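You operate a simulated robot arm through the tools that you are given. There is no shell and no other tool. Be economical: measure what you need, move in short steps, check, and stop when the job is done.

You run a simulated robot arm. Do the job below in one go: nothing can be reset, and whatever is moved stays where it is left.

## Task
Prime the drum pump with 3 strokes over the drip cup, then zero the meter.
Fine: swing the spout over the drip cup and set the dose dial to 40 ml first; spill nothing.

It is judged by the outcome, as a careful person would: the job done as asked, and still so three seconds after it is handed in. It fails if anything else is knocked over, pushed out of place, dropped, spilled or broken.

## Robot
A 7-joint arm with a two-finger parallel gripper, fixed in place. Base frame: the origin is at the foot of the arm, x ahead of it, y to its left, z up. Lengths are in mm, angles in degrees, forces in N, time in s.
With the tool pointing down near the work surface it reaches from about 300 to 700 mm from the base axis. Its first joint turns from -66.0 to 66.0 degrees. Payload 1.57 kg.
The tool frame sits at the grasp point between the pads (the TCP): z along the fingers, y along the line on which they close. The tips reach 30 mm beyond it. Largest opening 110 mm; finger width 24, thickness 12; the body of the gripper, 48 by 112 mm, starts 78 mm behind the TCP.
Orientation is that of the tool frame in the base frame, as [roll, pitch, yaw] about the fixed x, y, z axes, in that order (R = Rz(yaw) Ry(pitch) Rx(roll)). With the fingers straight down and closing along the base's y, the tool's x points along the base's -x, its y along +y and its z along -z.

## Interface
- The arm moves only by the tool play_rows. Its argument "steps" is text: rows parted by semicolons, each of 6 numbers parted by spaces: the shift along the tool's x, y, z in units of 30 mm (1.0 is 30 mm), then the turn, a rotation vector about the tool's x, y, z in units of 6 degrees (1.0 is 6 degrees). In form: x y z wx wy wz; .... A call has 1 to 10 rows; each row shifts and turns the commanded pose from where the row before left it, along the tool's axes as they then stand. "claw" is the gripper command, from -1 (shut) to 1 (fully open), values between in proportion, set as the call begins (left out, the last holds). A call with a number of a shift or a turn outside -1 to 1 is refused whole. Each row takes 0.2 s and may step no farther than 50 mm and 8.6 degrees from the row before; otherwise, or with a gripper value out of range, the whole call is refused. A pose out of reach is approached as far as the arm can. The call stops where the force on the tool passes 70 N (or 10 N more than at its start, if that is more) or the arm is blocked; 0.2 s more then pass. The fingers move at their own pace (about 108 mm/s each) and stop on an object; they squeeze with about 26 N. The grip force told is the motor's: it shows also when the fingers shut on nothing. Time passes only in rows, and 0.2 s behind the last, so rows that do not move let the fingers close. It gives the time, the measured TCP pose, the force on the tool (base axes), the opening and the grip force at its end, in the units of the frame above (readings bear some noise).
- Cameras (640 x 400 px; columns grow to the right, rows downward): "scene" is fixed at [171.4, -395.3, 1402.3]; the picture's right is [0.73, -0.68, 0.00], its down [-0.39, -0.42, -0.82] and it looks along [0.56, 0.60, -0.58] (base axes); focal length 214 px, centre (320, 200). "wrist" rides on the gripper at [-36, 0, -80] in the tool frame; the picture's right is [0.00, -1.00, 0.00], its down [0.97, 0.00, -0.24] and it looks along [0.24, 0.00, 0.97] (tool axes); focal length 218 px, centre (320, 200).
- get_image(camera): a new picture of that camera. The clock stands still meanwhile.
- measure_at(camera, pixels): for up to 12 pixels [column, row] of the newest picture of that camera ("zoom" is the newest enlarged one), the place [x, y, z] in the base frame of the surface seen there, good to about 2 mm. The clock stands still meanwhile.
- inspect(camera, box): a new picture of the part [left, top, right, bottom] of that camera's present view, enlarged. The clock stands still meanwhile.
- close_job(): hands the job in; it is judged then, once.

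Work in short steps. Measure before you move; look again where a grasp or a placing could have gone wrong, and mend it. You have 80 turns and 54 pictures in all, those below and enlarged ones among them. Open the gripper and draw the arm clear of the work before you hand the job in, unless the task says otherwise; then end with one line.

The tools are called after "Request:" by a JSON object that holds its "name" and its "arguments". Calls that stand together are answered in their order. play_rows: Moves the arm, as the interface text tells. Its arguments: {"type":"object","properties":{"steps":{"type":"string"},"claw":{"type":"number"}},"required":["steps"]} The other tools are called the same way: get_image (camera) takes a picture; measure_at (camera, pixels) gives the place of the surface under pixels of a picture; inspect (camera, box) takes an enlarged picture of a part of a camera's view; close_job () hands the job in.

At the start:

```text
t: 0.0
position: [324.1, -198.3, 1290.7]
tool_rot: [180.0, 0.0, -179.9]
contact_force: [0.2, -0.8, 0.2]
gripper_width: 109.9
gripper_force: 0.1
```

scene: 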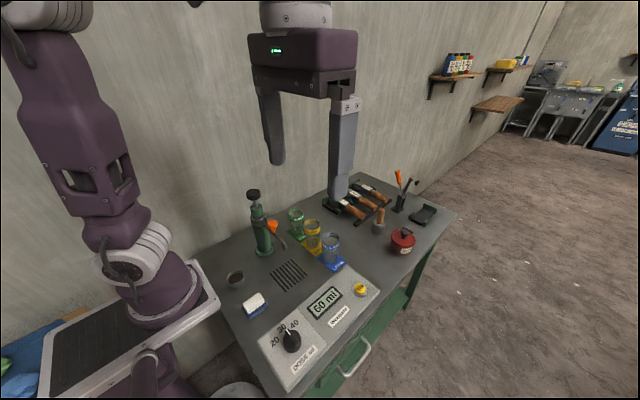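
wrist: 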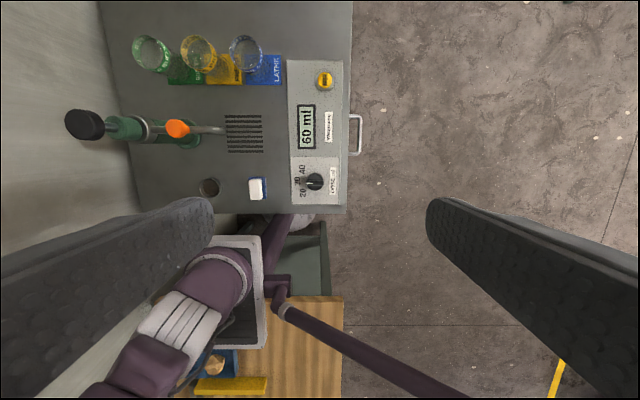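

The scene shows the green pump around (262,230), the panel around (320,325), and a cup at (235,277). I'll enlarge these areas first.

Request:
{"name": "inspect", "arguments": {"camera": "scene", "box": [210, 170, 370, 290]}}

Request:
{"name": "inspect", "arguments": {"camera": "scene", "box": [240, 260, 400, 390]}}

Request:
{"name": "inspect", "arguments": {"camera": "wrist", "box": [50, 20, 370, 220]}}

```text
3.33 times, centred on (290, 230) of scene
```

zoom: 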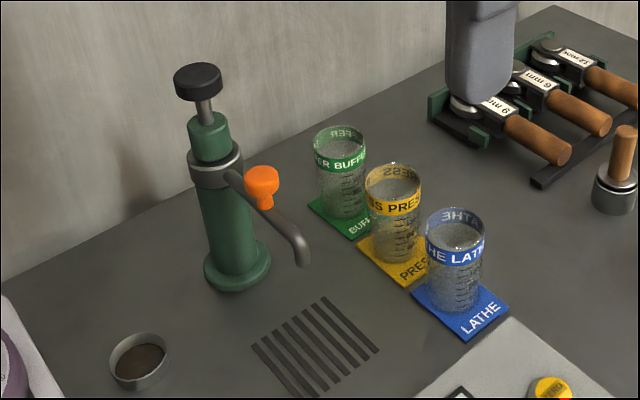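

```text
3.08 times, centred on (320, 325) of scene
```

zoom: 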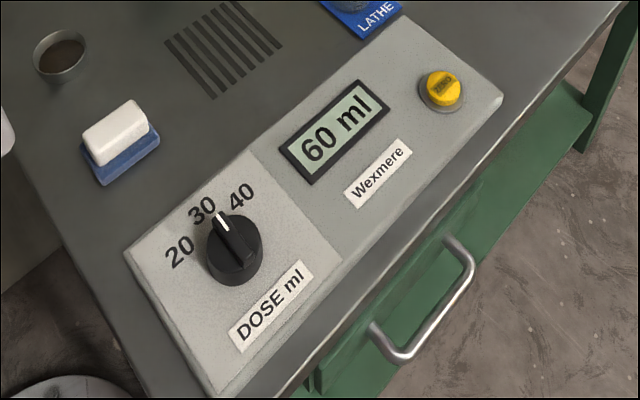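

```text
2.00 times, centred on (210, 120) of wrist
```

zoom: 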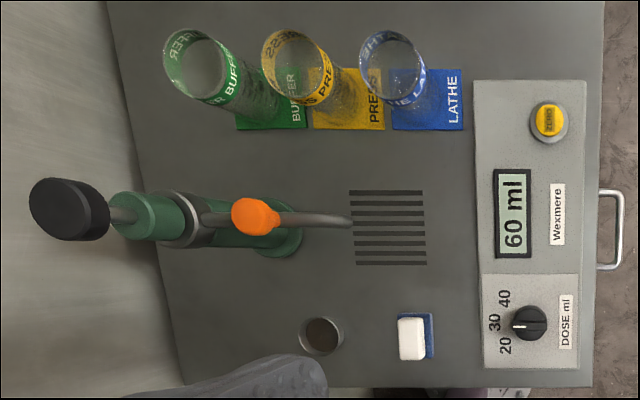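

Dial points at 30, the small dark cup looks like the drip cup, and the orange knob is on the spout. I'll measure these in the last zoom (wrist) and in the scene image.

Request:
{"name": "measure_at", "arguments": {"camera": "zoom", "pixels": [[68, 210], [256, 215], [350, 222], [320, 336], [303, 336], [340, 336], [528, 323], [514, 323], [545, 323], [548, 120], [490, 180], [185, 215]]}}

Request:
{"name": "measure_at", "arguments": {"camera": "scene", "pixels": [[254, 192], [273, 226], [301, 247], [235, 273], [264, 252], [291, 335], [288, 348], [361, 287], [361, 293], [244, 277], [264, 208], [258, 212]]}}

Request:
{"name": "inspect", "arguments": {"camera": "wrist", "box": [260, 50, 360, 220]}}

```text
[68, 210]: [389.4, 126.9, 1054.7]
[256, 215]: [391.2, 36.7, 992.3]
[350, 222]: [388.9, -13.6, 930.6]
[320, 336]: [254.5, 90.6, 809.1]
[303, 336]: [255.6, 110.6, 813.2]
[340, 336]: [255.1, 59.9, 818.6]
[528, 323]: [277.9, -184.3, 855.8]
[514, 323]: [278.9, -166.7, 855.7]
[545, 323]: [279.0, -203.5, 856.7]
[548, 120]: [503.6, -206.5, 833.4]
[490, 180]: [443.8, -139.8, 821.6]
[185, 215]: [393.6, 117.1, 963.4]
```

```text
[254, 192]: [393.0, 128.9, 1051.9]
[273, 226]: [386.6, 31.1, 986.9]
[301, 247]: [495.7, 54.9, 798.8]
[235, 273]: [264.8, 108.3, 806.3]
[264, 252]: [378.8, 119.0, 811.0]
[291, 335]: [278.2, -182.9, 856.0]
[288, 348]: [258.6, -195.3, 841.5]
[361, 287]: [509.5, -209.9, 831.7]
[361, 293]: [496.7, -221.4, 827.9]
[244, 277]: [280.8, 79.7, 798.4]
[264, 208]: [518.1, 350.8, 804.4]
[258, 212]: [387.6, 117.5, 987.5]
```

```text
2.35 times, centred on (310, 135) of wrist
```

zoom: 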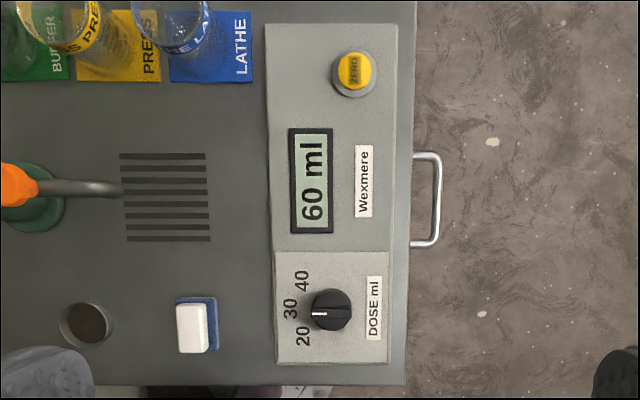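

The spout knob is about 93 mm from the pump axis (391,127), and the cup at about (255,88) lies at the spout's radius. I turn the tool −90° about z while coming down, so the fingers close along base x.

Request:
{"name": "play_rows", "arguments": {"steps": "0 0 0.4 0 0 -1;0 0 0.4 0 0 -1;0 0 0.4 0 0 -1;0 0 0.4 0 0 -1;0 0 0.4 0 0 -1;0 0 0.4 0 0 -1;0 0 0.4 0 0 -1;0 0 0.4 0 0 -1;0 0 0.4 0 0 -1;0 0 0.4 0 0 -1", "claw": 0}}

Request:
{"name": "play_rows", "arguments": {"steps": "0 0 0 0 0 -1;0 0 0 0 0 -1;0 0 0 0 0 -1;0 0 0 0 0 -1;0 0 0 0 0 -1"}}

```text
t: 2.2
position: [326.3, -196.2, 1170.2]
tool_rot: [-179.9, 0.0, -119.9]
contact_force: [0.7, 0.3, -0.6]
gripper_width: 55.1
gripper_force: 0.0
```

```text
t: 3.4
position: [326.0, -197.5, 1171.4]
tool_rot: [179.9, 0.1, -89.8]
contact_force: [0.7, -0.9, -0.4]
gripper_width: 55.0
gripper_force: 0.0
```

Orientation is right: tool x = −y, tool y = −x. I move up to the spout and look.

Request:
{"name": "play_rows", "arguments": {"steps": "-0.9 -0.42 0 0 0 0;-0.9 -0.42 0 0 0 0;-0.9 -0.42 0 0 0 0;-0.9 -0.42 0 0 0 0;-0.9 -0.42 0 0 0 0;0 0 0 0 0 0"}}

Request:
{"name": "get_image", "arguments": {"camera": "wrist"}}

Request:
{"name": "inspect", "arguments": {"camera": "scene", "box": [230, 180, 310, 260]}}

```text
t: 4.8
position: [388.6, -61.2, 1169.6]
tool_rot: [-180.0, -0.1, -90.1]
contact_force: [-0.7, 0.0, 0.2]
gripper_width: 55.0
gripper_force: 0.1
```

```text
47 pictures are left
```

wrist: 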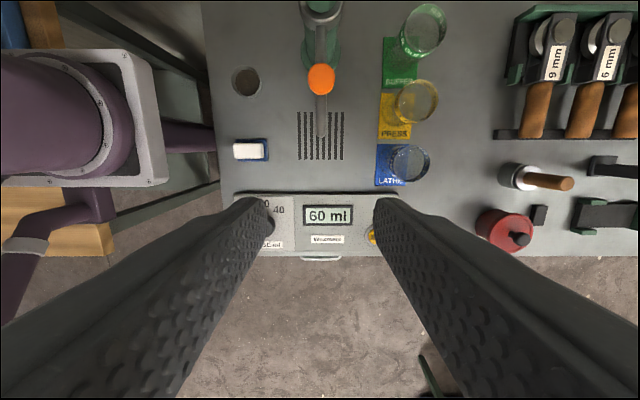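

```text
5.00 times, centred on (270, 220) of scene
```

zoom: 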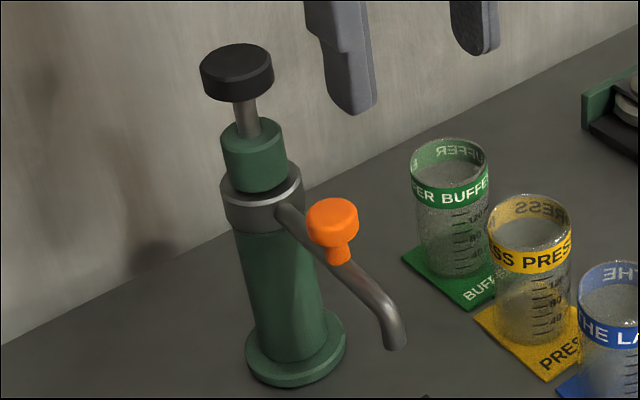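

Orange knob at (321,79) with spout tip near (321,130) in the wrist view. I measure the knob, tip, cup and plunger.

Request:
{"name": "measure_at", "arguments": {"camera": "wrist", "pixels": [[321, 79], [310, 79], [332, 79], [321, 68], [321, 90], [321, 130], [321, 110], [247, 82], [234, 80], [260, 80], [247, 68], [247, 95]]}}

Request:
{"name": "measure_at", "arguments": {"camera": "zoom", "pixels": [[237, 65], [252, 130], [245, 105], [332, 212], [340, 255], [397, 343], [380, 300], [290, 215], [260, 185], [335, 235], [290, 195], [220, 180]]}}

```text
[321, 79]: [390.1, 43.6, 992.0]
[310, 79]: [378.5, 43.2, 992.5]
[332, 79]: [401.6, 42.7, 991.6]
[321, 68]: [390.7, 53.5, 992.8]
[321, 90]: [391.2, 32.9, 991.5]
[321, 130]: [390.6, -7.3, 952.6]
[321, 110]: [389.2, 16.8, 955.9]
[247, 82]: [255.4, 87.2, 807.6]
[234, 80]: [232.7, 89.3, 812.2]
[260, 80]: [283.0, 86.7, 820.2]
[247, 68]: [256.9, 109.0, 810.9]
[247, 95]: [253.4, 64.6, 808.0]
```

```text
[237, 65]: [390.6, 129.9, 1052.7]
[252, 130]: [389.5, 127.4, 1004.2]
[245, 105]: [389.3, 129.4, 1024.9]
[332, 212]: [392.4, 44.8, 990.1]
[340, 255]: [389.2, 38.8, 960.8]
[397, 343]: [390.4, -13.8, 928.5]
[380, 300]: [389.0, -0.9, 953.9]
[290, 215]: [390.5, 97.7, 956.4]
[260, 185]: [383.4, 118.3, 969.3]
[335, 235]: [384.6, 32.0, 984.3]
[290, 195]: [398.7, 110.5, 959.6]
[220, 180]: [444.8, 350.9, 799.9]
```

Knob centre (390.5,43.5), top z 992, Ø26; the axis is at (390.5,130); cup centre (256.5,87). The needed swing is about 72° clockwise. I move above the knob, then descend to straddle it.

Request:
{"name": "play_rows", "arguments": {"steps": "-0.9 -0.06 0 0 0 0;-0.9 0 0 0 0 0;-0.9 0 0 0 0 0;-0.79 0 0 0 0 0;0 0 0 0 0 0;0 0 0.9 0 0 0;0 0 0.9 0 0 0;0 0 0.9 0 0 0;0 0 0.9 0 0 0;0 0 0 0 0 0"}}

Request:
{"name": "get_image", "arguments": {"camera": "wrist"}}

```text
t: 7.0
position: [389.1, 43.0, 1062.6]
tool_rot: [180.0, 0.0, -90.1]
contact_force: [0.5, 0.0, 0.2]
gripper_width: 55.3
gripper_force: 0.1
```

```text
45 pictures are left
```

wrist: 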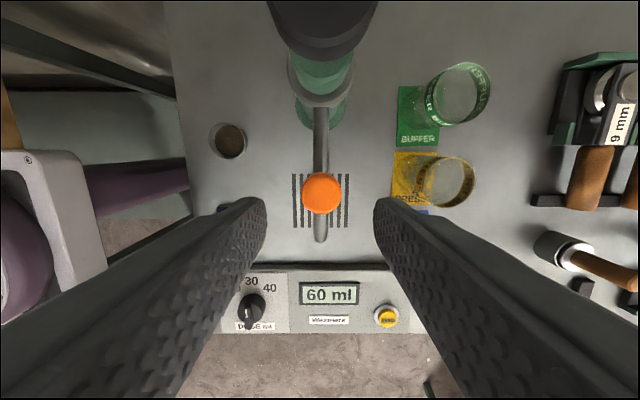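

The knob is centred between the fingers. I descend to z≈988 and close.

Request:
{"name": "play_rows", "arguments": {"steps": "0 -0.04 0.8 0 0 0;0 0 0.8 0 0 0;0 0 0.85 0 0 0;0 0 0 0 0 0"}}

Request:
{"name": "play_rows", "arguments": {"steps": "0 0 0 0 0 0;0 0 0 0 0 0;0 0 0 0 0 0", "claw": -1}}

```text
t: 8.0
position: [391.0, 41.7, 989.3]
tool_rot: [180.0, 0.0, -89.9]
contact_force: [-0.5, 0.2, -0.3]
gripper_width: 55.1
gripper_force: 0.0
```

```text
t: 8.8
position: [389.1, 41.9, 989.5]
tool_rot: [179.9, -0.1, -90.0]
contact_force: [-6.9, 2.1, -8.0]
gripper_width: 29.0
gripper_force: 39.1
```

Gripped at 29 mm. I swing along the arc of radius ~87.5 mm: 36° first, then check.

Request:
{"name": "play_rows", "arguments": {"steps": "-0.016 0.305 0 0 0 1;-0.016 0.305 0 0 0 1;-0.016 0.305 0 0 0 1;-0.016 0.305 0 0 0 1;-0.016 0.305 0 0 0 1;-0.016 0.305 0 0 0 1;0 0 0 0 0 0"}}

Request:
{"name": "get_image", "arguments": {"camera": "wrist"}}

```text
t: 10.4
position: [337.6, 58.9, 989.3]
tool_rot: [180.0, -0.2, -126.2]
contact_force: [-14.0, -19.0, -5.1]
gripper_width: 29.2
gripper_force: 38.8
```

```text
44 pictures are left
```

wrist: 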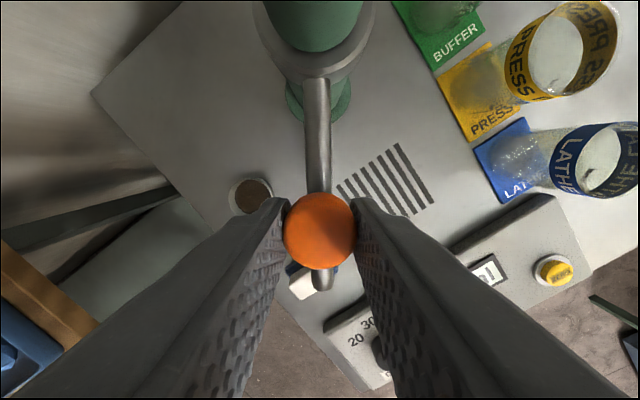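

The spout follows; small radial load only. I continue another 36° (with slight outward relief).

Request:
{"name": "play_rows", "arguments": {"steps": "0 0.305 0 0 0 1;0 0.305 0 0 0 1;0 0.305 0 0 0 1;-0.01 0.305 0 0 0 1;-0.016 0.305 0 0 0 1;-0.016 0.305 0 0 0 1;0 0 0 0 0 0"}}

Request:
{"name": "get_image", "arguments": {"camera": "wrist"}}

Request:
{"name": "inspect", "arguments": {"camera": "scene", "box": [190, 180, 310, 300]}}

```text
t: 12.0
position: [305.7, 102.4, 988.3]
tool_rot: [-180.0, -0.1, -162.1]
contact_force: [-21.9, -8.2, 18.2]
gripper_width: 29.0
gripper_force: 39.0
```

```text
43 pictures are left
```

wrist: 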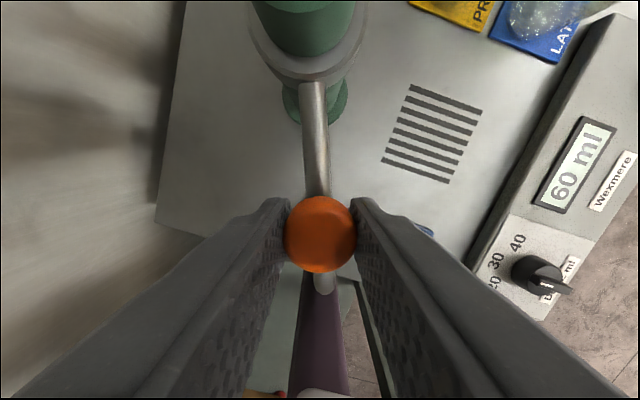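

```text
3.33 times, centred on (250, 240) of scene
```

zoom: 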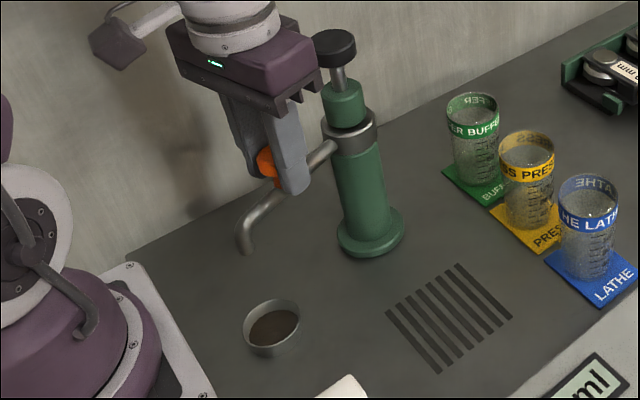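

Swung about 72°. I measure the spout tip (243,250) and knob against the cup.

Request:
{"name": "measure_at", "arguments": {"camera": "zoom", "pixels": [[245, 248], [244, 230], [262, 212], [272, 302], [272, 325], [245, 318], [299, 318], [273, 354], [323, 155]]}}

Request:
{"name": "measure_at", "arguments": {"camera": "wrist", "pixels": [[320, 235], [324, 285], [315, 150], [313, 110]]}}

```text
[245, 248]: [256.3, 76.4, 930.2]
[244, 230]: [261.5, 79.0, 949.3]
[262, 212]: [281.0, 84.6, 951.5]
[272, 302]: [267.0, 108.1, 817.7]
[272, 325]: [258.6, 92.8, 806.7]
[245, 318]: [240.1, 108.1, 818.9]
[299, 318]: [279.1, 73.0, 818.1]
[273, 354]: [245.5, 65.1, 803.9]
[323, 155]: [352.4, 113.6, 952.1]
```

```text
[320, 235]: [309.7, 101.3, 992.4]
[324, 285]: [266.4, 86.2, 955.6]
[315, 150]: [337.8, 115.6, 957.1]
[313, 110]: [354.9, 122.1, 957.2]
```

The tip is at about (258,83) versus the cup centre (257,88), so about 2° more. I nudge it, then release.

Request:
{"name": "play_rows", "arguments": {"steps": "0.02 0.11 0 0 0 0.35;0 0 0 0 0 0"}}

Request:
{"name": "play_rows", "arguments": {"steps": "0 0 0 0 0 0;0 0 0 0 0 0;0 0 0 0 0 0", "claw": 0}}

Request:
{"name": "play_rows", "arguments": {"steps": "0 0 -0.9 0 0 0;0 0 -0.9 0 0 0;0 0 -0.9 0 0 0;0 0 -0.9 0 0 0;0 0 -0.9 0 0 0;0 0 0 0 0 0"}}

Request:
{"name": "get_image", "arguments": {"camera": "wrist"}}

Request:
{"name": "inspect", "arguments": {"camera": "scene", "box": [190, 180, 310, 300]}}

```text
t: 12.6
position: [304.6, 105.7, 988.3]
tool_rot: [180.0, 0.0, -164.2]
contact_force: [-6.4, -19.4, 0.4]
gripper_width: 29.0
gripper_force: 39.1
```

```text
t: 13.4
position: [304.4, 106.7, 988.7]
tool_rot: [180.0, 0.0, -164.1]
contact_force: [0.2, -0.4, 0.9]
gripper_width: 55.0
gripper_force: 0.1
```

```text
t: 14.8
position: [305.8, 105.7, 1123.9]
tool_rot: [-179.9, 0.1, -164.0]
contact_force: [-0.6, 0.0, 0.1]
gripper_width: 54.8
gripper_force: 0.1
```

```text
41 pictures are left
```

wrist: 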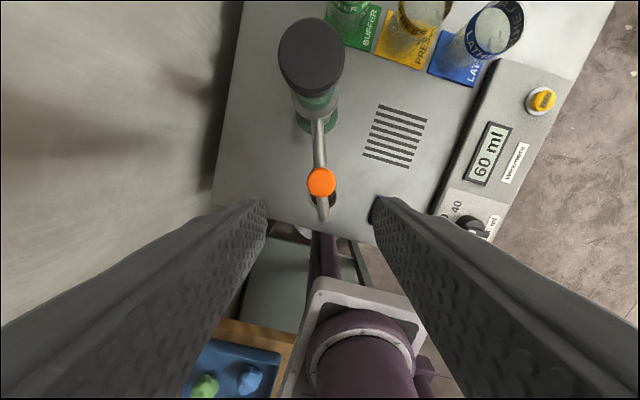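

```text
3.33 times, centred on (250, 240) of scene
```

zoom: 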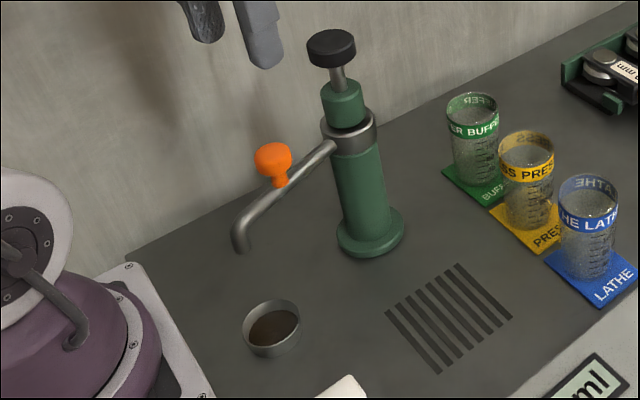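

Now check tip against cup again with several points, and the plunger.

Request:
{"name": "measure_at", "arguments": {"camera": "zoom", "pixels": [[241, 249], [233, 240], [249, 245], [272, 160], [247, 218], [285, 182], [332, 48], [330, 40]]}}

Request:
{"name": "measure_at", "arguments": {"camera": "wrist", "pixels": [[321, 183], [323, 216], [319, 150], [311, 58], [283, 58], [340, 58], [311, 30], [311, 85]]}}

```text
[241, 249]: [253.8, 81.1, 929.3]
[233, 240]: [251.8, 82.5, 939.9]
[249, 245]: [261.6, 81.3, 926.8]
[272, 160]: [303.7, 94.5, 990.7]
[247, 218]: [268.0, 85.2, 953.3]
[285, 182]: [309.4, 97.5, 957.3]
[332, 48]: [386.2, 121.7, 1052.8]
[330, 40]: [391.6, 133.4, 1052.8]
```

```text
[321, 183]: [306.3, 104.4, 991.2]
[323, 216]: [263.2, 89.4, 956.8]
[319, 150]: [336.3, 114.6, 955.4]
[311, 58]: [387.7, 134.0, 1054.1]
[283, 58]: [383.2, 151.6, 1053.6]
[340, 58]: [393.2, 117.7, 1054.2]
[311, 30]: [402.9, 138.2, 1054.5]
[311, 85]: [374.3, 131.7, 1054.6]
```

The tip is at about (258,87), centred over the cup. Next the dial: turn back to yaw −90, then travel in −y at height.

Request:
{"name": "play_rows", "arguments": {"steps": "0 0 0 0 0 -1;0 0 0 0 0 -1;0 0 0 0 0 -1;0 0 0 0 0 -1;0 0 0 0 0 -1;0 0 0 0 0 -1;0 0 0 0 0 -1;0 0 0 0 0 -1;0 0 0 0 0 -1;0 0 0 0 0 -1"}}

Request:
{"name": "play_rows", "arguments": {"steps": "0 0 0 0 0 -1;0 0 0 0 0 -1;0 0 0 0 0 -0.34;1 -0.05 0 0 0 0;1 -0.05 0 0 0 0;1 -0.05 0 0 0 0;1 0 0 0 0 0;1 0 0 0 0 0;1 0 0 0 0 0;0 0 0 0 0 0"}}

Request:
{"name": "play_rows", "arguments": {"steps": "1 0.3 0 0 0 0;1 0.3 0 0 0 0;0.8 0.3 0 0 0 0;0.5 0.2 0 0 0 0;0 0 0.7 0 0 0;0 0 0.7 0 0 0;0 0 0.7 0 0 0;0 0 0.7 0 0 0;0 0 0 0 0 0"}}

Request:
{"name": "get_image", "arguments": {"camera": "wrist"}}

```text
t: 17.0
position: [306.1, 106.5, 1125.2]
tool_rot: [-180.0, 0.0, -104.1]
contact_force: [1.2, -0.3, -0.5]
gripper_width: 55.2
gripper_force: 0.0
```

```text
t: 19.2
position: [309.1, -75.3, 1124.1]
tool_rot: [179.9, 0.0, -90.0]
contact_force: [-0.3, -0.3, -0.1]
gripper_width: 55.1
gripper_force: 0.1
```

```text
t: 21.2
position: [276.8, -173.7, 1040.6]
tool_rot: [-180.0, 0.0, -90.0]
contact_force: [-0.6, 0.9, 0.3]
gripper_width: 55.0
gripper_force: 0.0
```

```text
39 pictures are left
```

wrist: 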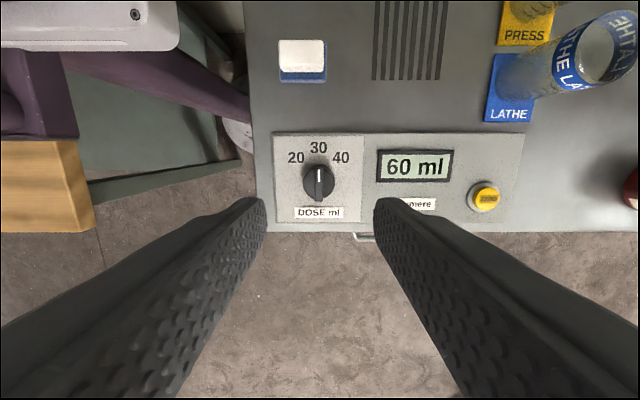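

The dial at (318,180) points at 30, with a raised bar along it. I enlarge it and measure.

Request:
{"name": "inspect", "arguments": {"camera": "wrist", "box": [260, 125, 380, 225]}}

Request:
{"name": "measure_at", "arguments": {"camera": "wrist", "pixels": [[318, 182], [306, 180], [331, 180], [318, 165], [318, 197], [312, 192], [326, 192], [340, 185], [318, 155], [280, 180], [341, 157], [484, 200]]}}

```text
4.00 times, centred on (320, 175) of wrist
```

zoom: 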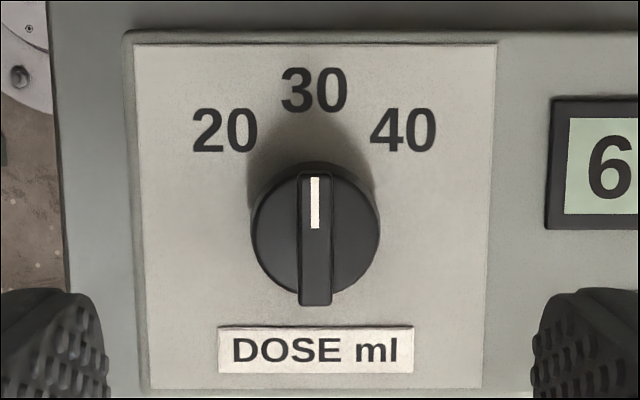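

```text
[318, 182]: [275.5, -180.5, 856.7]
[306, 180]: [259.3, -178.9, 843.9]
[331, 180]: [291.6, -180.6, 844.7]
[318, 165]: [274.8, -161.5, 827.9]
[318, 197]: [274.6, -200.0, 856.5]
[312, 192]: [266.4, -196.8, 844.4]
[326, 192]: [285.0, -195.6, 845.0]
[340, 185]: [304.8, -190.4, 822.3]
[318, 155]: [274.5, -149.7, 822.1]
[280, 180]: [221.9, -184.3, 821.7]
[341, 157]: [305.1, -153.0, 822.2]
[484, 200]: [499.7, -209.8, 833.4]
```

Dial centre ≈ (275.5,−184); bar width ~8 mm, z 844–857; 40 lies ~45° clockwise. I descend so the tips come to z≈848 around the bar, then close.

Request:
{"name": "play_rows", "arguments": {"steps": "0.34 0.04 0.8 0 0 0;0 0 0.9 0 0 0;0 0 0.9 0 0 0;0 0 0.9 0 0 0;0 0 0.9 0 0 0;0 0 0.6 0 0 0;0 0 0.4 0 0 0;0 0 0 0 0 0"}}

Request:
{"name": "get_image", "arguments": {"camera": "wrist"}}

```text
t: 23.0
position: [276.7, -184.8, 878.0]
tool_rot: [-180.0, 0.0, -90.0]
contact_force: [0.2, -0.4, -0.3]
gripper_width: 55.0
gripper_force: 0.1
```

```text
37 pictures are left
```

wrist: 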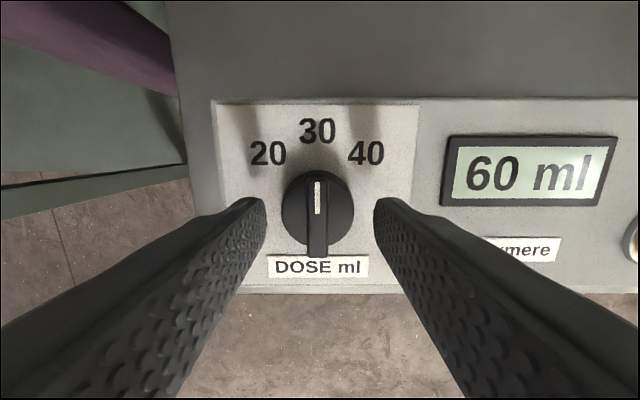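

Well aligned. I close on the bar.

Request:
{"name": "play_rows", "arguments": {"steps": "0 0.04 0 0 0 0;0 0 0 0 0 0;0 0 0 0 0 0;0 0 0 0 0 0", "claw": -1}}

```text
t: 24.0
position: [274.8, -185.0, 878.1]
tool_rot: [180.0, 0.1, -90.0]
contact_force: [2.6, -2.2, 4.4]
gripper_width: 11.1
gripper_force: 28.5
```

The bar is gripped (11 mm). I turn +45° about tool z (clockwise from above).

Request:
{"name": "play_rows", "arguments": {"steps": "0 0 0 0 0 1;0 0 0 0 0 1;0 0 0 0 0 1;0 0 0 0 0 1;0 0 0 0 0 1;0 0 0 0 0 1;0 0 0 0 0 1;0 0 0 0 0 0.5;0 0 0 0 0 0"}}

Request:
{"name": "get_image", "arguments": {"camera": "wrist"}}

```text
t: 26.0
position: [275.2, -184.8, 878.6]
tool_rot: [-179.8, 0.0, -135.1]
contact_force: [9.7, -12.5, 9.6]
gripper_width: 10.8
gripper_force: 29.0
```

```text
36 pictures are left
```

wrist: 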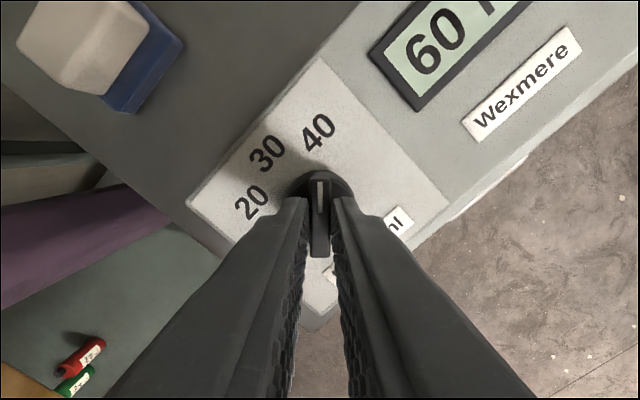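

The pointer now faces the 40. I release and rise to check.

Request:
{"name": "play_rows", "arguments": {"steps": "0 0 0 0 0 0;0 0 0 0 0 0;0 0 -0.9 0 0 0;0 0 -0.9 0 0 0;0 0 -0.9 0 0 0;0 0 -0.9 0 0 0;0 0 -0.9 0 0 0;0 0 -0.9 0 0 0;0 0 0 0 0 0", "claw": 0}}

Request:
{"name": "inspect", "arguments": {"camera": "wrist", "box": [240, 100, 400, 240]}}

```text
t: 28.0
position: [275.7, -184.0, 1040.0]
tool_rot: [-179.9, 0.0, -135.1]
contact_force: [0.6, -0.6, 0.1]
gripper_width: 54.9
gripper_force: 0.1
```

```text
2.86 times, centred on (320, 170) of wrist
```

zoom: 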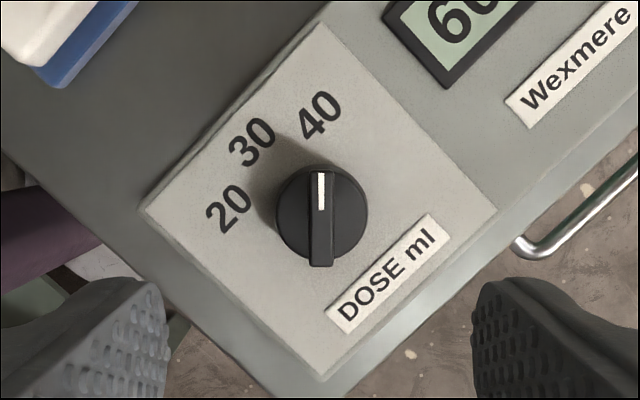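

The dial reads 40. Now the plunger: I turn to yaw −180 while rising and close the gripper.

Request:
{"name": "play_rows", "arguments": {"steps": "0 0 -0.4 0 0 1;0 0 -0.4 0 0 1;0 0 -0.4 0 0 1;0 0 -0.4 0 0 1;0 0 -0.4 0 0 1;0 0 -0.4 0 0 1;0 0 -0.4 0 0 1;0 0 -0.4 0 0 0.5;-1 0 0 0 0 0;0 0 0 0 0 0", "claw": -1}}

Request:
{"name": "play_rows", "arguments": {"steps": "-0.5 1 0 0 0 0;-0.5 1 0 0 0 0;-0.5 1 0 0 0 0;-0.5 1 0 0 0 0;-0.5 1 0 0 0 0;-0.3 1 0 0 0 0;0 1 0 0 0 0;0 1 0 0 0 0;0 0 0 0 0 0"}}

Request:
{"name": "get_image", "arguments": {"camera": "wrist"}}

```text
t: 30.2
position: [304.9, -184.3, 1136.8]
tool_rot: [-180.0, 0.1, -180.0]
contact_force: [0.5, 0.5, 1.3]
gripper_width: 0.1
gripper_force: 21.5
```

```text
t: 32.2
position: [386.2, 57.3, 1134.4]
tool_rot: [-179.9, 0.0, -180.0]
contact_force: [0.2, -0.3, -1.8]
gripper_width: 0.2
gripper_force: 21.2
```

```text
34 pictures are left
```

wrist: 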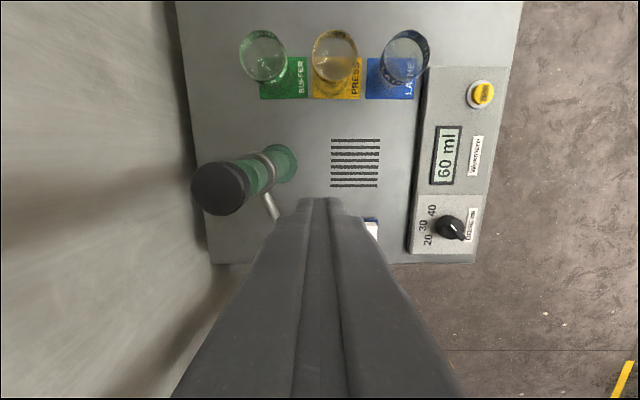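

Request:
{"name": "measure_at", "arguments": {"camera": "wrist", "pixels": [[219, 188], [195, 188], [243, 188], [219, 164], [219, 212]]}}

```text
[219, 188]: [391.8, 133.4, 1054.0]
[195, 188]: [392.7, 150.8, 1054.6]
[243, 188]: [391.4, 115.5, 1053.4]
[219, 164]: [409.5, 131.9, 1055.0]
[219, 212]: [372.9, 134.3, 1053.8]
```

Plunger top centre ≈ (391,131), z 1054. I move above and bring the tips to about z 1060.

Request:
{"name": "play_rows", "arguments": {"steps": "-0.16 0.9 0 0 0 0;0 0.9 0 0 0 0;0 0.66 0 0 0 0;0 0 0 0 0 0;0 0 0.8 0 0 0;0 0 0.7 0 0 0;0 0 0 0 0 0"}}

Request:
{"name": "inspect", "arguments": {"camera": "scene", "box": [190, 170, 310, 290]}}

```text
t: 33.8
position: [391.5, 130.6, 1091.0]
tool_rot: [-180.0, 0.1, 179.9]
contact_force: [-0.4, 0.3, 0.4]
gripper_width: 0.0
gripper_force: 21.5
```

```text
3.33 times, centred on (250, 230) of scene
```

zoom: 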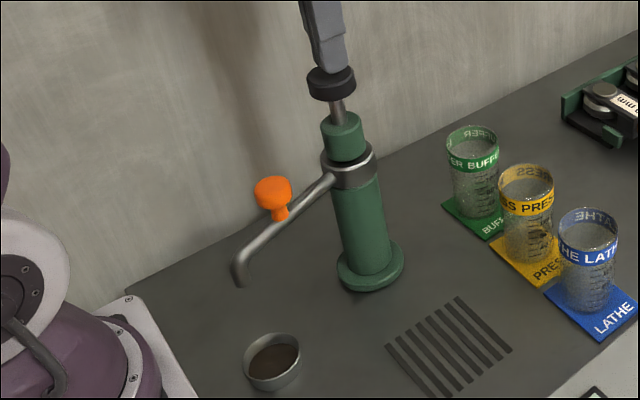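

The closed fingertips stand just above the plunger. I press gently, 17 mm first, to feel the force.

Request:
{"name": "play_rows", "arguments": {"steps": "0 0 0.15 0 0 0;0 0 0.15 0 0 0;0 0 0.15 0 0 0;0 0 0.12 0 0 0;0 0 0 0 0 0"}}

```text
t: 35.0
position: [393.2, 130.2, 1074.0]
tool_rot: [179.9, 0.0, -180.0]
contact_force: [-2.4, 1.4, 4.4]
gripper_width: 0.2
gripper_force: 21.4
```

Light force (~4 N), plunger about 10 mm down. I continue to the end of the stroke.

Request:
{"name": "play_rows", "arguments": {"steps": "0 0 0.15 0 0 0;0 0 0.15 0 0 0;0 0 0.15 0 0 0;0 0 0.1 0 0 0;0 0 0 0 0 0"}}

Request:
{"name": "inspect", "arguments": {"camera": "scene", "box": [190, 170, 310, 290]}}

```text
t: 36.2
position: [393.2, 130.1, 1057.2]
tool_rot: [-179.9, 0.1, -180.0]
contact_force: [5.2, 0.6, 16.6]
gripper_width: 0.3
gripper_force: 21.2
```

```text
3.33 times, centred on (250, 230) of scene
```

zoom: 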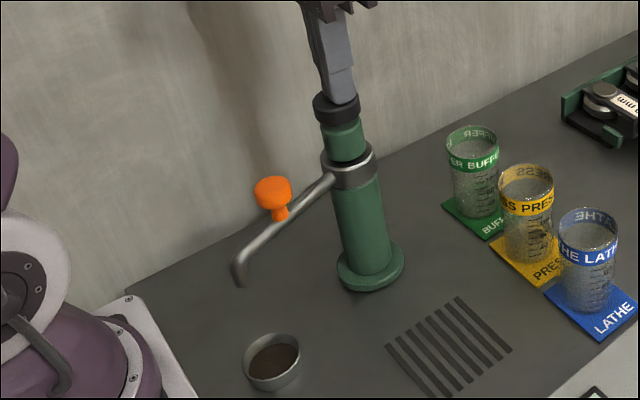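

The knob is almost on the collar (16.6 N). Two more small steps to be sure it is bottomed.

Request:
{"name": "play_rows", "arguments": {"steps": "0 0 0.06 0 0 0;0 0 0.06 0 0 0;0 0 0 0 0 0"}}

```text
t: 37.0
position: [392.8, 130.0, 1057.1]
tool_rot: [179.8, 0.4, 179.9]
contact_force: [-9.4, -2.9, 30.8]
gripper_width: 0.1
gripper_force: 21.6
stopped in row 3: the force on the tool passed its limit (the readings are from after the stop); the commanded pose is now the measured one
```

Bottomed at TCP z 1057. I rise 36 mm and see whether the plunger springs back.

Request:
{"name": "play_rows", "arguments": {"steps": "0 0 -0.3 0 0 0;0 0 -0.3 0 0 0;0 0 -0.3 0 0 0;0 0 -0.3 0 0 0;0 0 0 0 0 0;0 0 0 0 0 0"}}

Request:
{"name": "inspect", "arguments": {"camera": "scene", "box": [190, 170, 310, 290]}}

Request:
{"name": "inspect", "arguments": {"camera": "scene", "box": [260, 270, 380, 370]}}

```text
t: 38.4
position: [393.8, 130.3, 1092.7]
tool_rot: [179.9, 0.4, -180.0]
contact_force: [0.2, -0.3, -0.4]
gripper_width: 0.2
gripper_force: 21.2
```

```text
3.33 times, centred on (250, 230) of scene
```

zoom: 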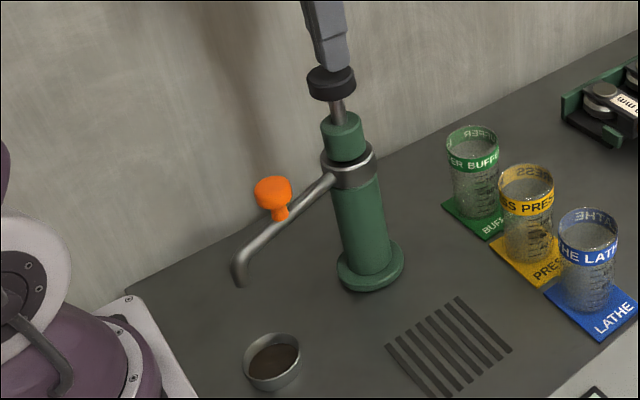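

```text
4.00 times, centred on (320, 320) of scene
```

zoom: 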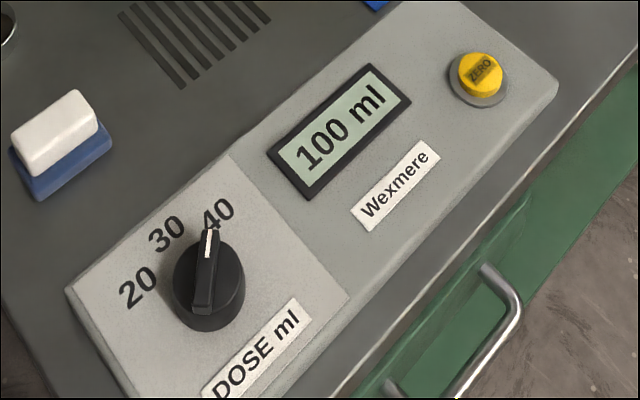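

It springs back, and the meter went from 60 to 100 — one 40 ml stroke counted. Second stroke.

Request:
{"name": "play_rows", "arguments": {"steps": "0.08 0 0.2 0 0 0;0 0 0.2 0 0 0;0 0 0.2 0 0 0;0 0 0.2 0 0 0;0 0 0.2 0 0 0;0 0 0.15 0 0 0;0 0 0.07 0 0 0;0 0 0 0 0 0"}}

Request:
{"name": "play_rows", "arguments": {"steps": "0 0 -0.3 0 0 0;0 0 -0.3 0 0 0;0 0 -0.3 0 0 0;0 0 -0.3 0 0 0;0 0 0 0 0 0;0 0 0 0 0 0"}}

Request:
{"name": "inspect", "arguments": {"camera": "scene", "box": [210, 170, 390, 370]}}

```text
t: 40.3
position: [391.3, 129.8, 1057.9]
tool_rot: [179.7, 0.7, -179.9]
contact_force: [-11.5, -2.7, 33.9]
gripper_width: 0.2
gripper_force: 21.6
stopped in row 8: the force on the tool passed its limit (the readings are from after the stop); the commanded pose is now the measured one
```

```text
t: 41.7
position: [391.8, 129.7, 1091.7]
tool_rot: [179.7, 0.5, 180.0]
contact_force: [-0.2, -0.6, 0.6]
gripper_width: 0.2
gripper_force: 21.1
```

```text
2.00 times, centred on (300, 270) of scene
```

zoom: 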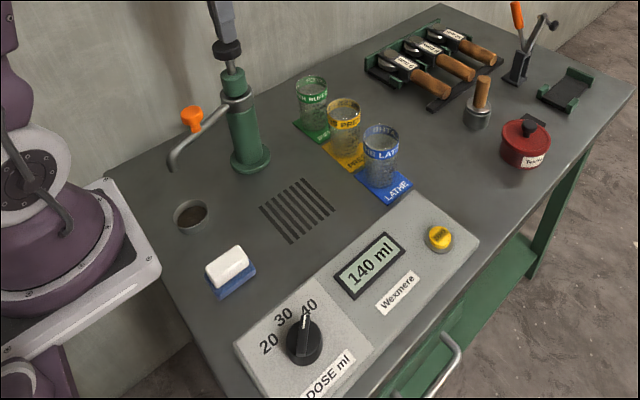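

The meter reads 140; the spout is still over the cup. Third stroke, a bit less deep to avoid the stop force.

Request:
{"name": "play_rows", "arguments": {"steps": "0 0 0.2 0 0 0;0 0 0.2 0 0 0;0 0 0.2 0 0 0;0 0 0.2 0 0 0;0 0 0.2 0 0 0;0 0 0.15 0 0 0;0 0 0.02 0 0 0;0 0 0 0 0 0"}}

Request:
{"name": "play_rows", "arguments": {"steps": "0 0 -0.3 0 0 0;0 0 -0.3 0 0 0;0 0 -0.3 0 0 0;0 0 -0.3 0 0 0;0 0 -0.8 0 0 0;0 0 -0.6 0 0 0;0 0 0 0 0 0"}}

Request:
{"name": "inspect", "arguments": {"camera": "scene", "box": [210, 170, 390, 370]}}

```text
t: 43.5
position: [393.5, 129.5, 1057.3]
tool_rot: [179.7, 0.6, -180.0]
contact_force: [-4.3, -0.5, 24.2]
gripper_width: 0.0
gripper_force: 21.6
```

```text
t: 45.1
position: [390.7, 129.7, 1134.1]
tool_rot: [179.7, 0.5, -180.0]
contact_force: [-0.4, -0.9, 0.3]
gripper_width: 0.2
gripper_force: 21.7
```

```text
2.00 times, centred on (300, 270) of scene
```

zoom: 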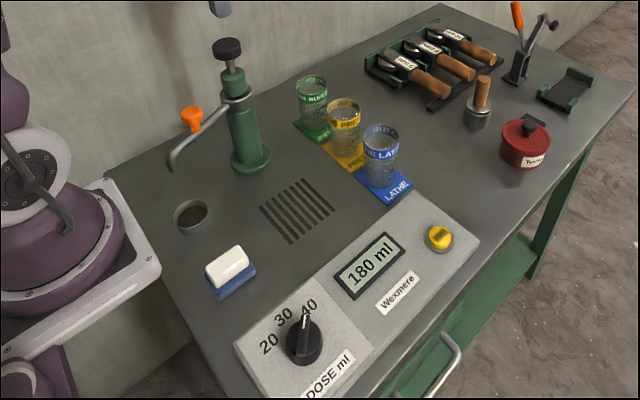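

180 ml: three strokes done. Now travel to the yellow ZERO button near (502,−208).

Request:
{"name": "play_rows", "arguments": {"steps": "-0.36 -1 0 0 0 0;-0.36 -1 0 0 0 0;-0.36 -1 0 0 0 0;-0.36 -1 0 0 0 0;-0.36 -1 0 0 0 0;-0.36 -1 0 0 0 0;-0.36 -1 0 0 0 0;-0.36 -1 0 0 0 0;-0.36 -1 0 0 0 0;-0.36 -1 0 0 0 0"}}

Request:
{"name": "play_rows", "arguments": {"steps": "0 -1 0 0 0 0;0 -0.25 0.6 0 0 0;0 0 1 0 0 0;0 0 1 0 0 0;0 0 1 0 0 0;0 0 1 0 0 0;0 0 0 0 0 0"}}

Request:
{"name": "get_image", "arguments": {"camera": "wrist"}}

```text
t: 47.3
position: [499.2, -170.7, 1135.5]
tool_rot: [179.7, 0.7, -180.0]
contact_force: [0.8, -0.3, -0.5]
gripper_width: 0.0
gripper_force: 21.3
```

```text
t: 48.9
position: [501.1, -207.5, 998.0]
tool_rot: [179.8, 0.5, -180.0]
contact_force: [0.3, -0.5, 0.1]
gripper_width: 0.0
gripper_force: 21.3
```

```text
27 pictures are left
```

wrist: 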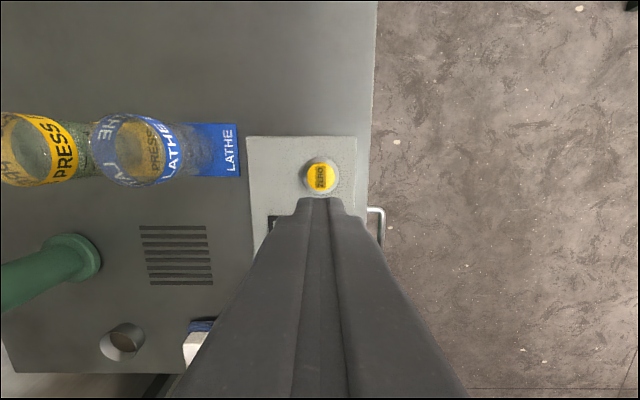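

Request:
{"name": "measure_at", "arguments": {"camera": "wrist", "pixels": [[321, 177], [309, 177], [333, 177], [321, 166], [321, 189]]}}

```text
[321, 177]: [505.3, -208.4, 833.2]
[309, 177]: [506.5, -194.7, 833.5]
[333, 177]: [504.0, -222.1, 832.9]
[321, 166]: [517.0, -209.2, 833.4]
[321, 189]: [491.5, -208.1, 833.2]
```

Button centre (504.5,−208.4), top z 833. I descend to tips at ~840, then press in small steps.

Request:
{"name": "play_rows", "arguments": {"steps": "-0.11 -0.03 0.9 0 0 0;0 0 0.9 0 0 0;0 0 0.9 0 0 0;0 0 0.9 0 0 0;0 0 0.6 0 0 0;0 0 0 0 0 0"}}

Request:
{"name": "play_rows", "arguments": {"steps": "0 0 0.12 0 0 0;0 0 0.08 0 0 0;0 0 0.07 0 0 0;0 0 0 0 0 0"}}

Request:
{"name": "inspect", "arguments": {"camera": "scene", "box": [260, 270, 380, 370]}}

```text
t: 50.3
position: [504.8, -207.4, 873.2]
tool_rot: [179.6, 0.5, 179.9]
contact_force: [0.5, 0.2, -0.2]
gripper_width: 0.1
gripper_force: 21.1
```

```text
t: 51.3
position: [505.9, -207.5, 863.2]
tool_rot: [179.8, 0.5, 179.9]
contact_force: [-0.1, -0.4, 0.1]
gripper_width: 0.2
gripper_force: 21.3
```

```text
4.00 times, centred on (320, 320) of scene
```

zoom: 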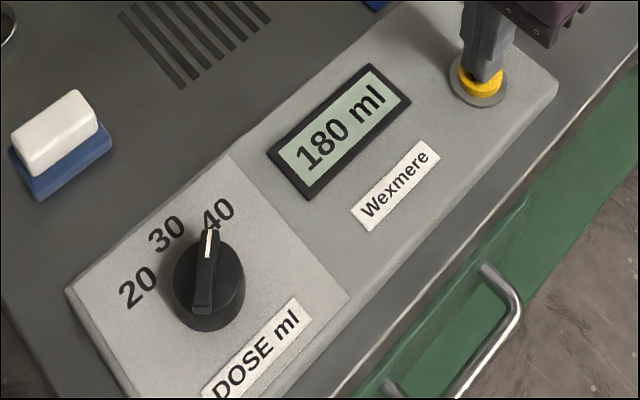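

Just at the button's surface. I press a few mm in small steps.

Request:
{"name": "play_rows", "arguments": {"steps": "0 0 0.06 0 0 0;0 0 0.06 0 0 0;0 0 0.05 0 0 0;0 0 0 0 0 0"}}

Request:
{"name": "inspect", "arguments": {"camera": "scene", "box": [260, 270, 380, 370]}}

```text
t: 52.3
position: [506.7, -207.9, 858.2]
tool_rot: [179.7, 0.6, 180.0]
contact_force: [-1.0, 2.8, 9.3]
gripper_width: 0.2
gripper_force: 21.5
```

```text
4.00 times, centred on (320, 320) of scene
```

zoom: 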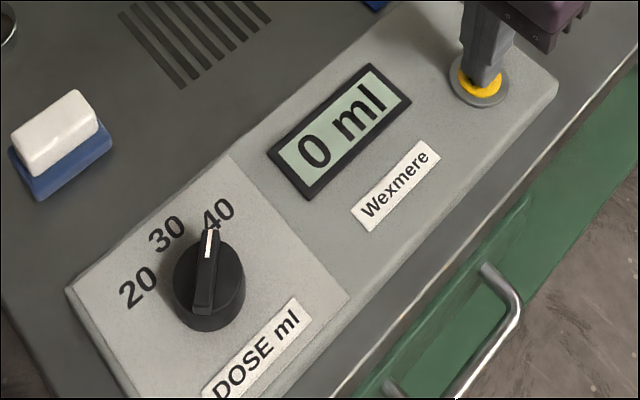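

The meter reads 0 ml. I rise clear, open the gripper up high and take a last look.

Request:
{"name": "play_rows", "arguments": {"steps": "0 0 -0.3 0 0 0;0 0 -0.9 0 0 0;0 0 -1 0 0 0;0 0 -1 0 0 0;0 0 -1 0 0 0;0 0 -1 0 0 0;0 0 -1 0 0 0;0 0 -1 0 0 0;0 0 -1 0 0 0;0 0 0 0 0 0"}}

Request:
{"name": "play_rows", "arguments": {"steps": "0 0 -0.5 0 0 0;0 0 0 0 0 0;0 0 0 0 0 0;0 0 0 0 0 0", "claw": 1}}

Request:
{"name": "inspect", "arguments": {"camera": "scene", "box": [210, 170, 390, 370]}}

```text
t: 54.5
position: [504.3, -206.0, 1104.3]
tool_rot: [179.7, 0.7, 180.0]
contact_force: [-0.1, -0.6, 0.1]
gripper_width: 0.1
gripper_force: 21.1
```

```text
t: 55.5
position: [503.9, -207.2, 1118.1]
tool_rot: [179.7, 0.4, -180.0]
contact_force: [-0.3, 0.6, 0.1]
gripper_width: 110.0
gripper_force: 0.0
```

```text
2.00 times, centred on (300, 270) of scene
```

zoom: 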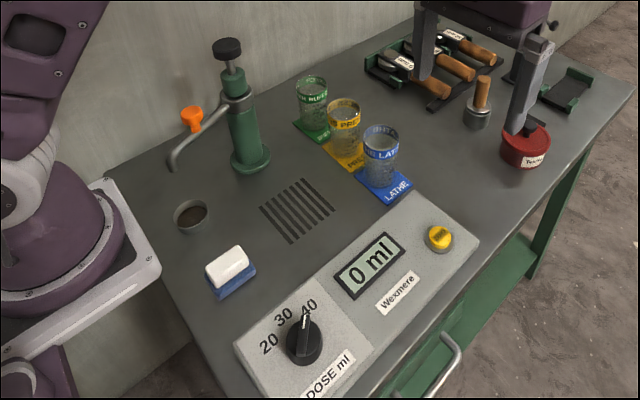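

The picture shows the meter at 0 ml, the dial at 40, the spout over the cup, nothing spilled and the arm clear. I hand in.

Request:
{"name": "close_job", "arguments": {}}

```text
The job is handed in.
```

The spout is over the drip cup, the dose dial is at 40 ml, the pump has had its 3 priming strokes, the meter reads 0 ml, and I saw no spills or displaced items.
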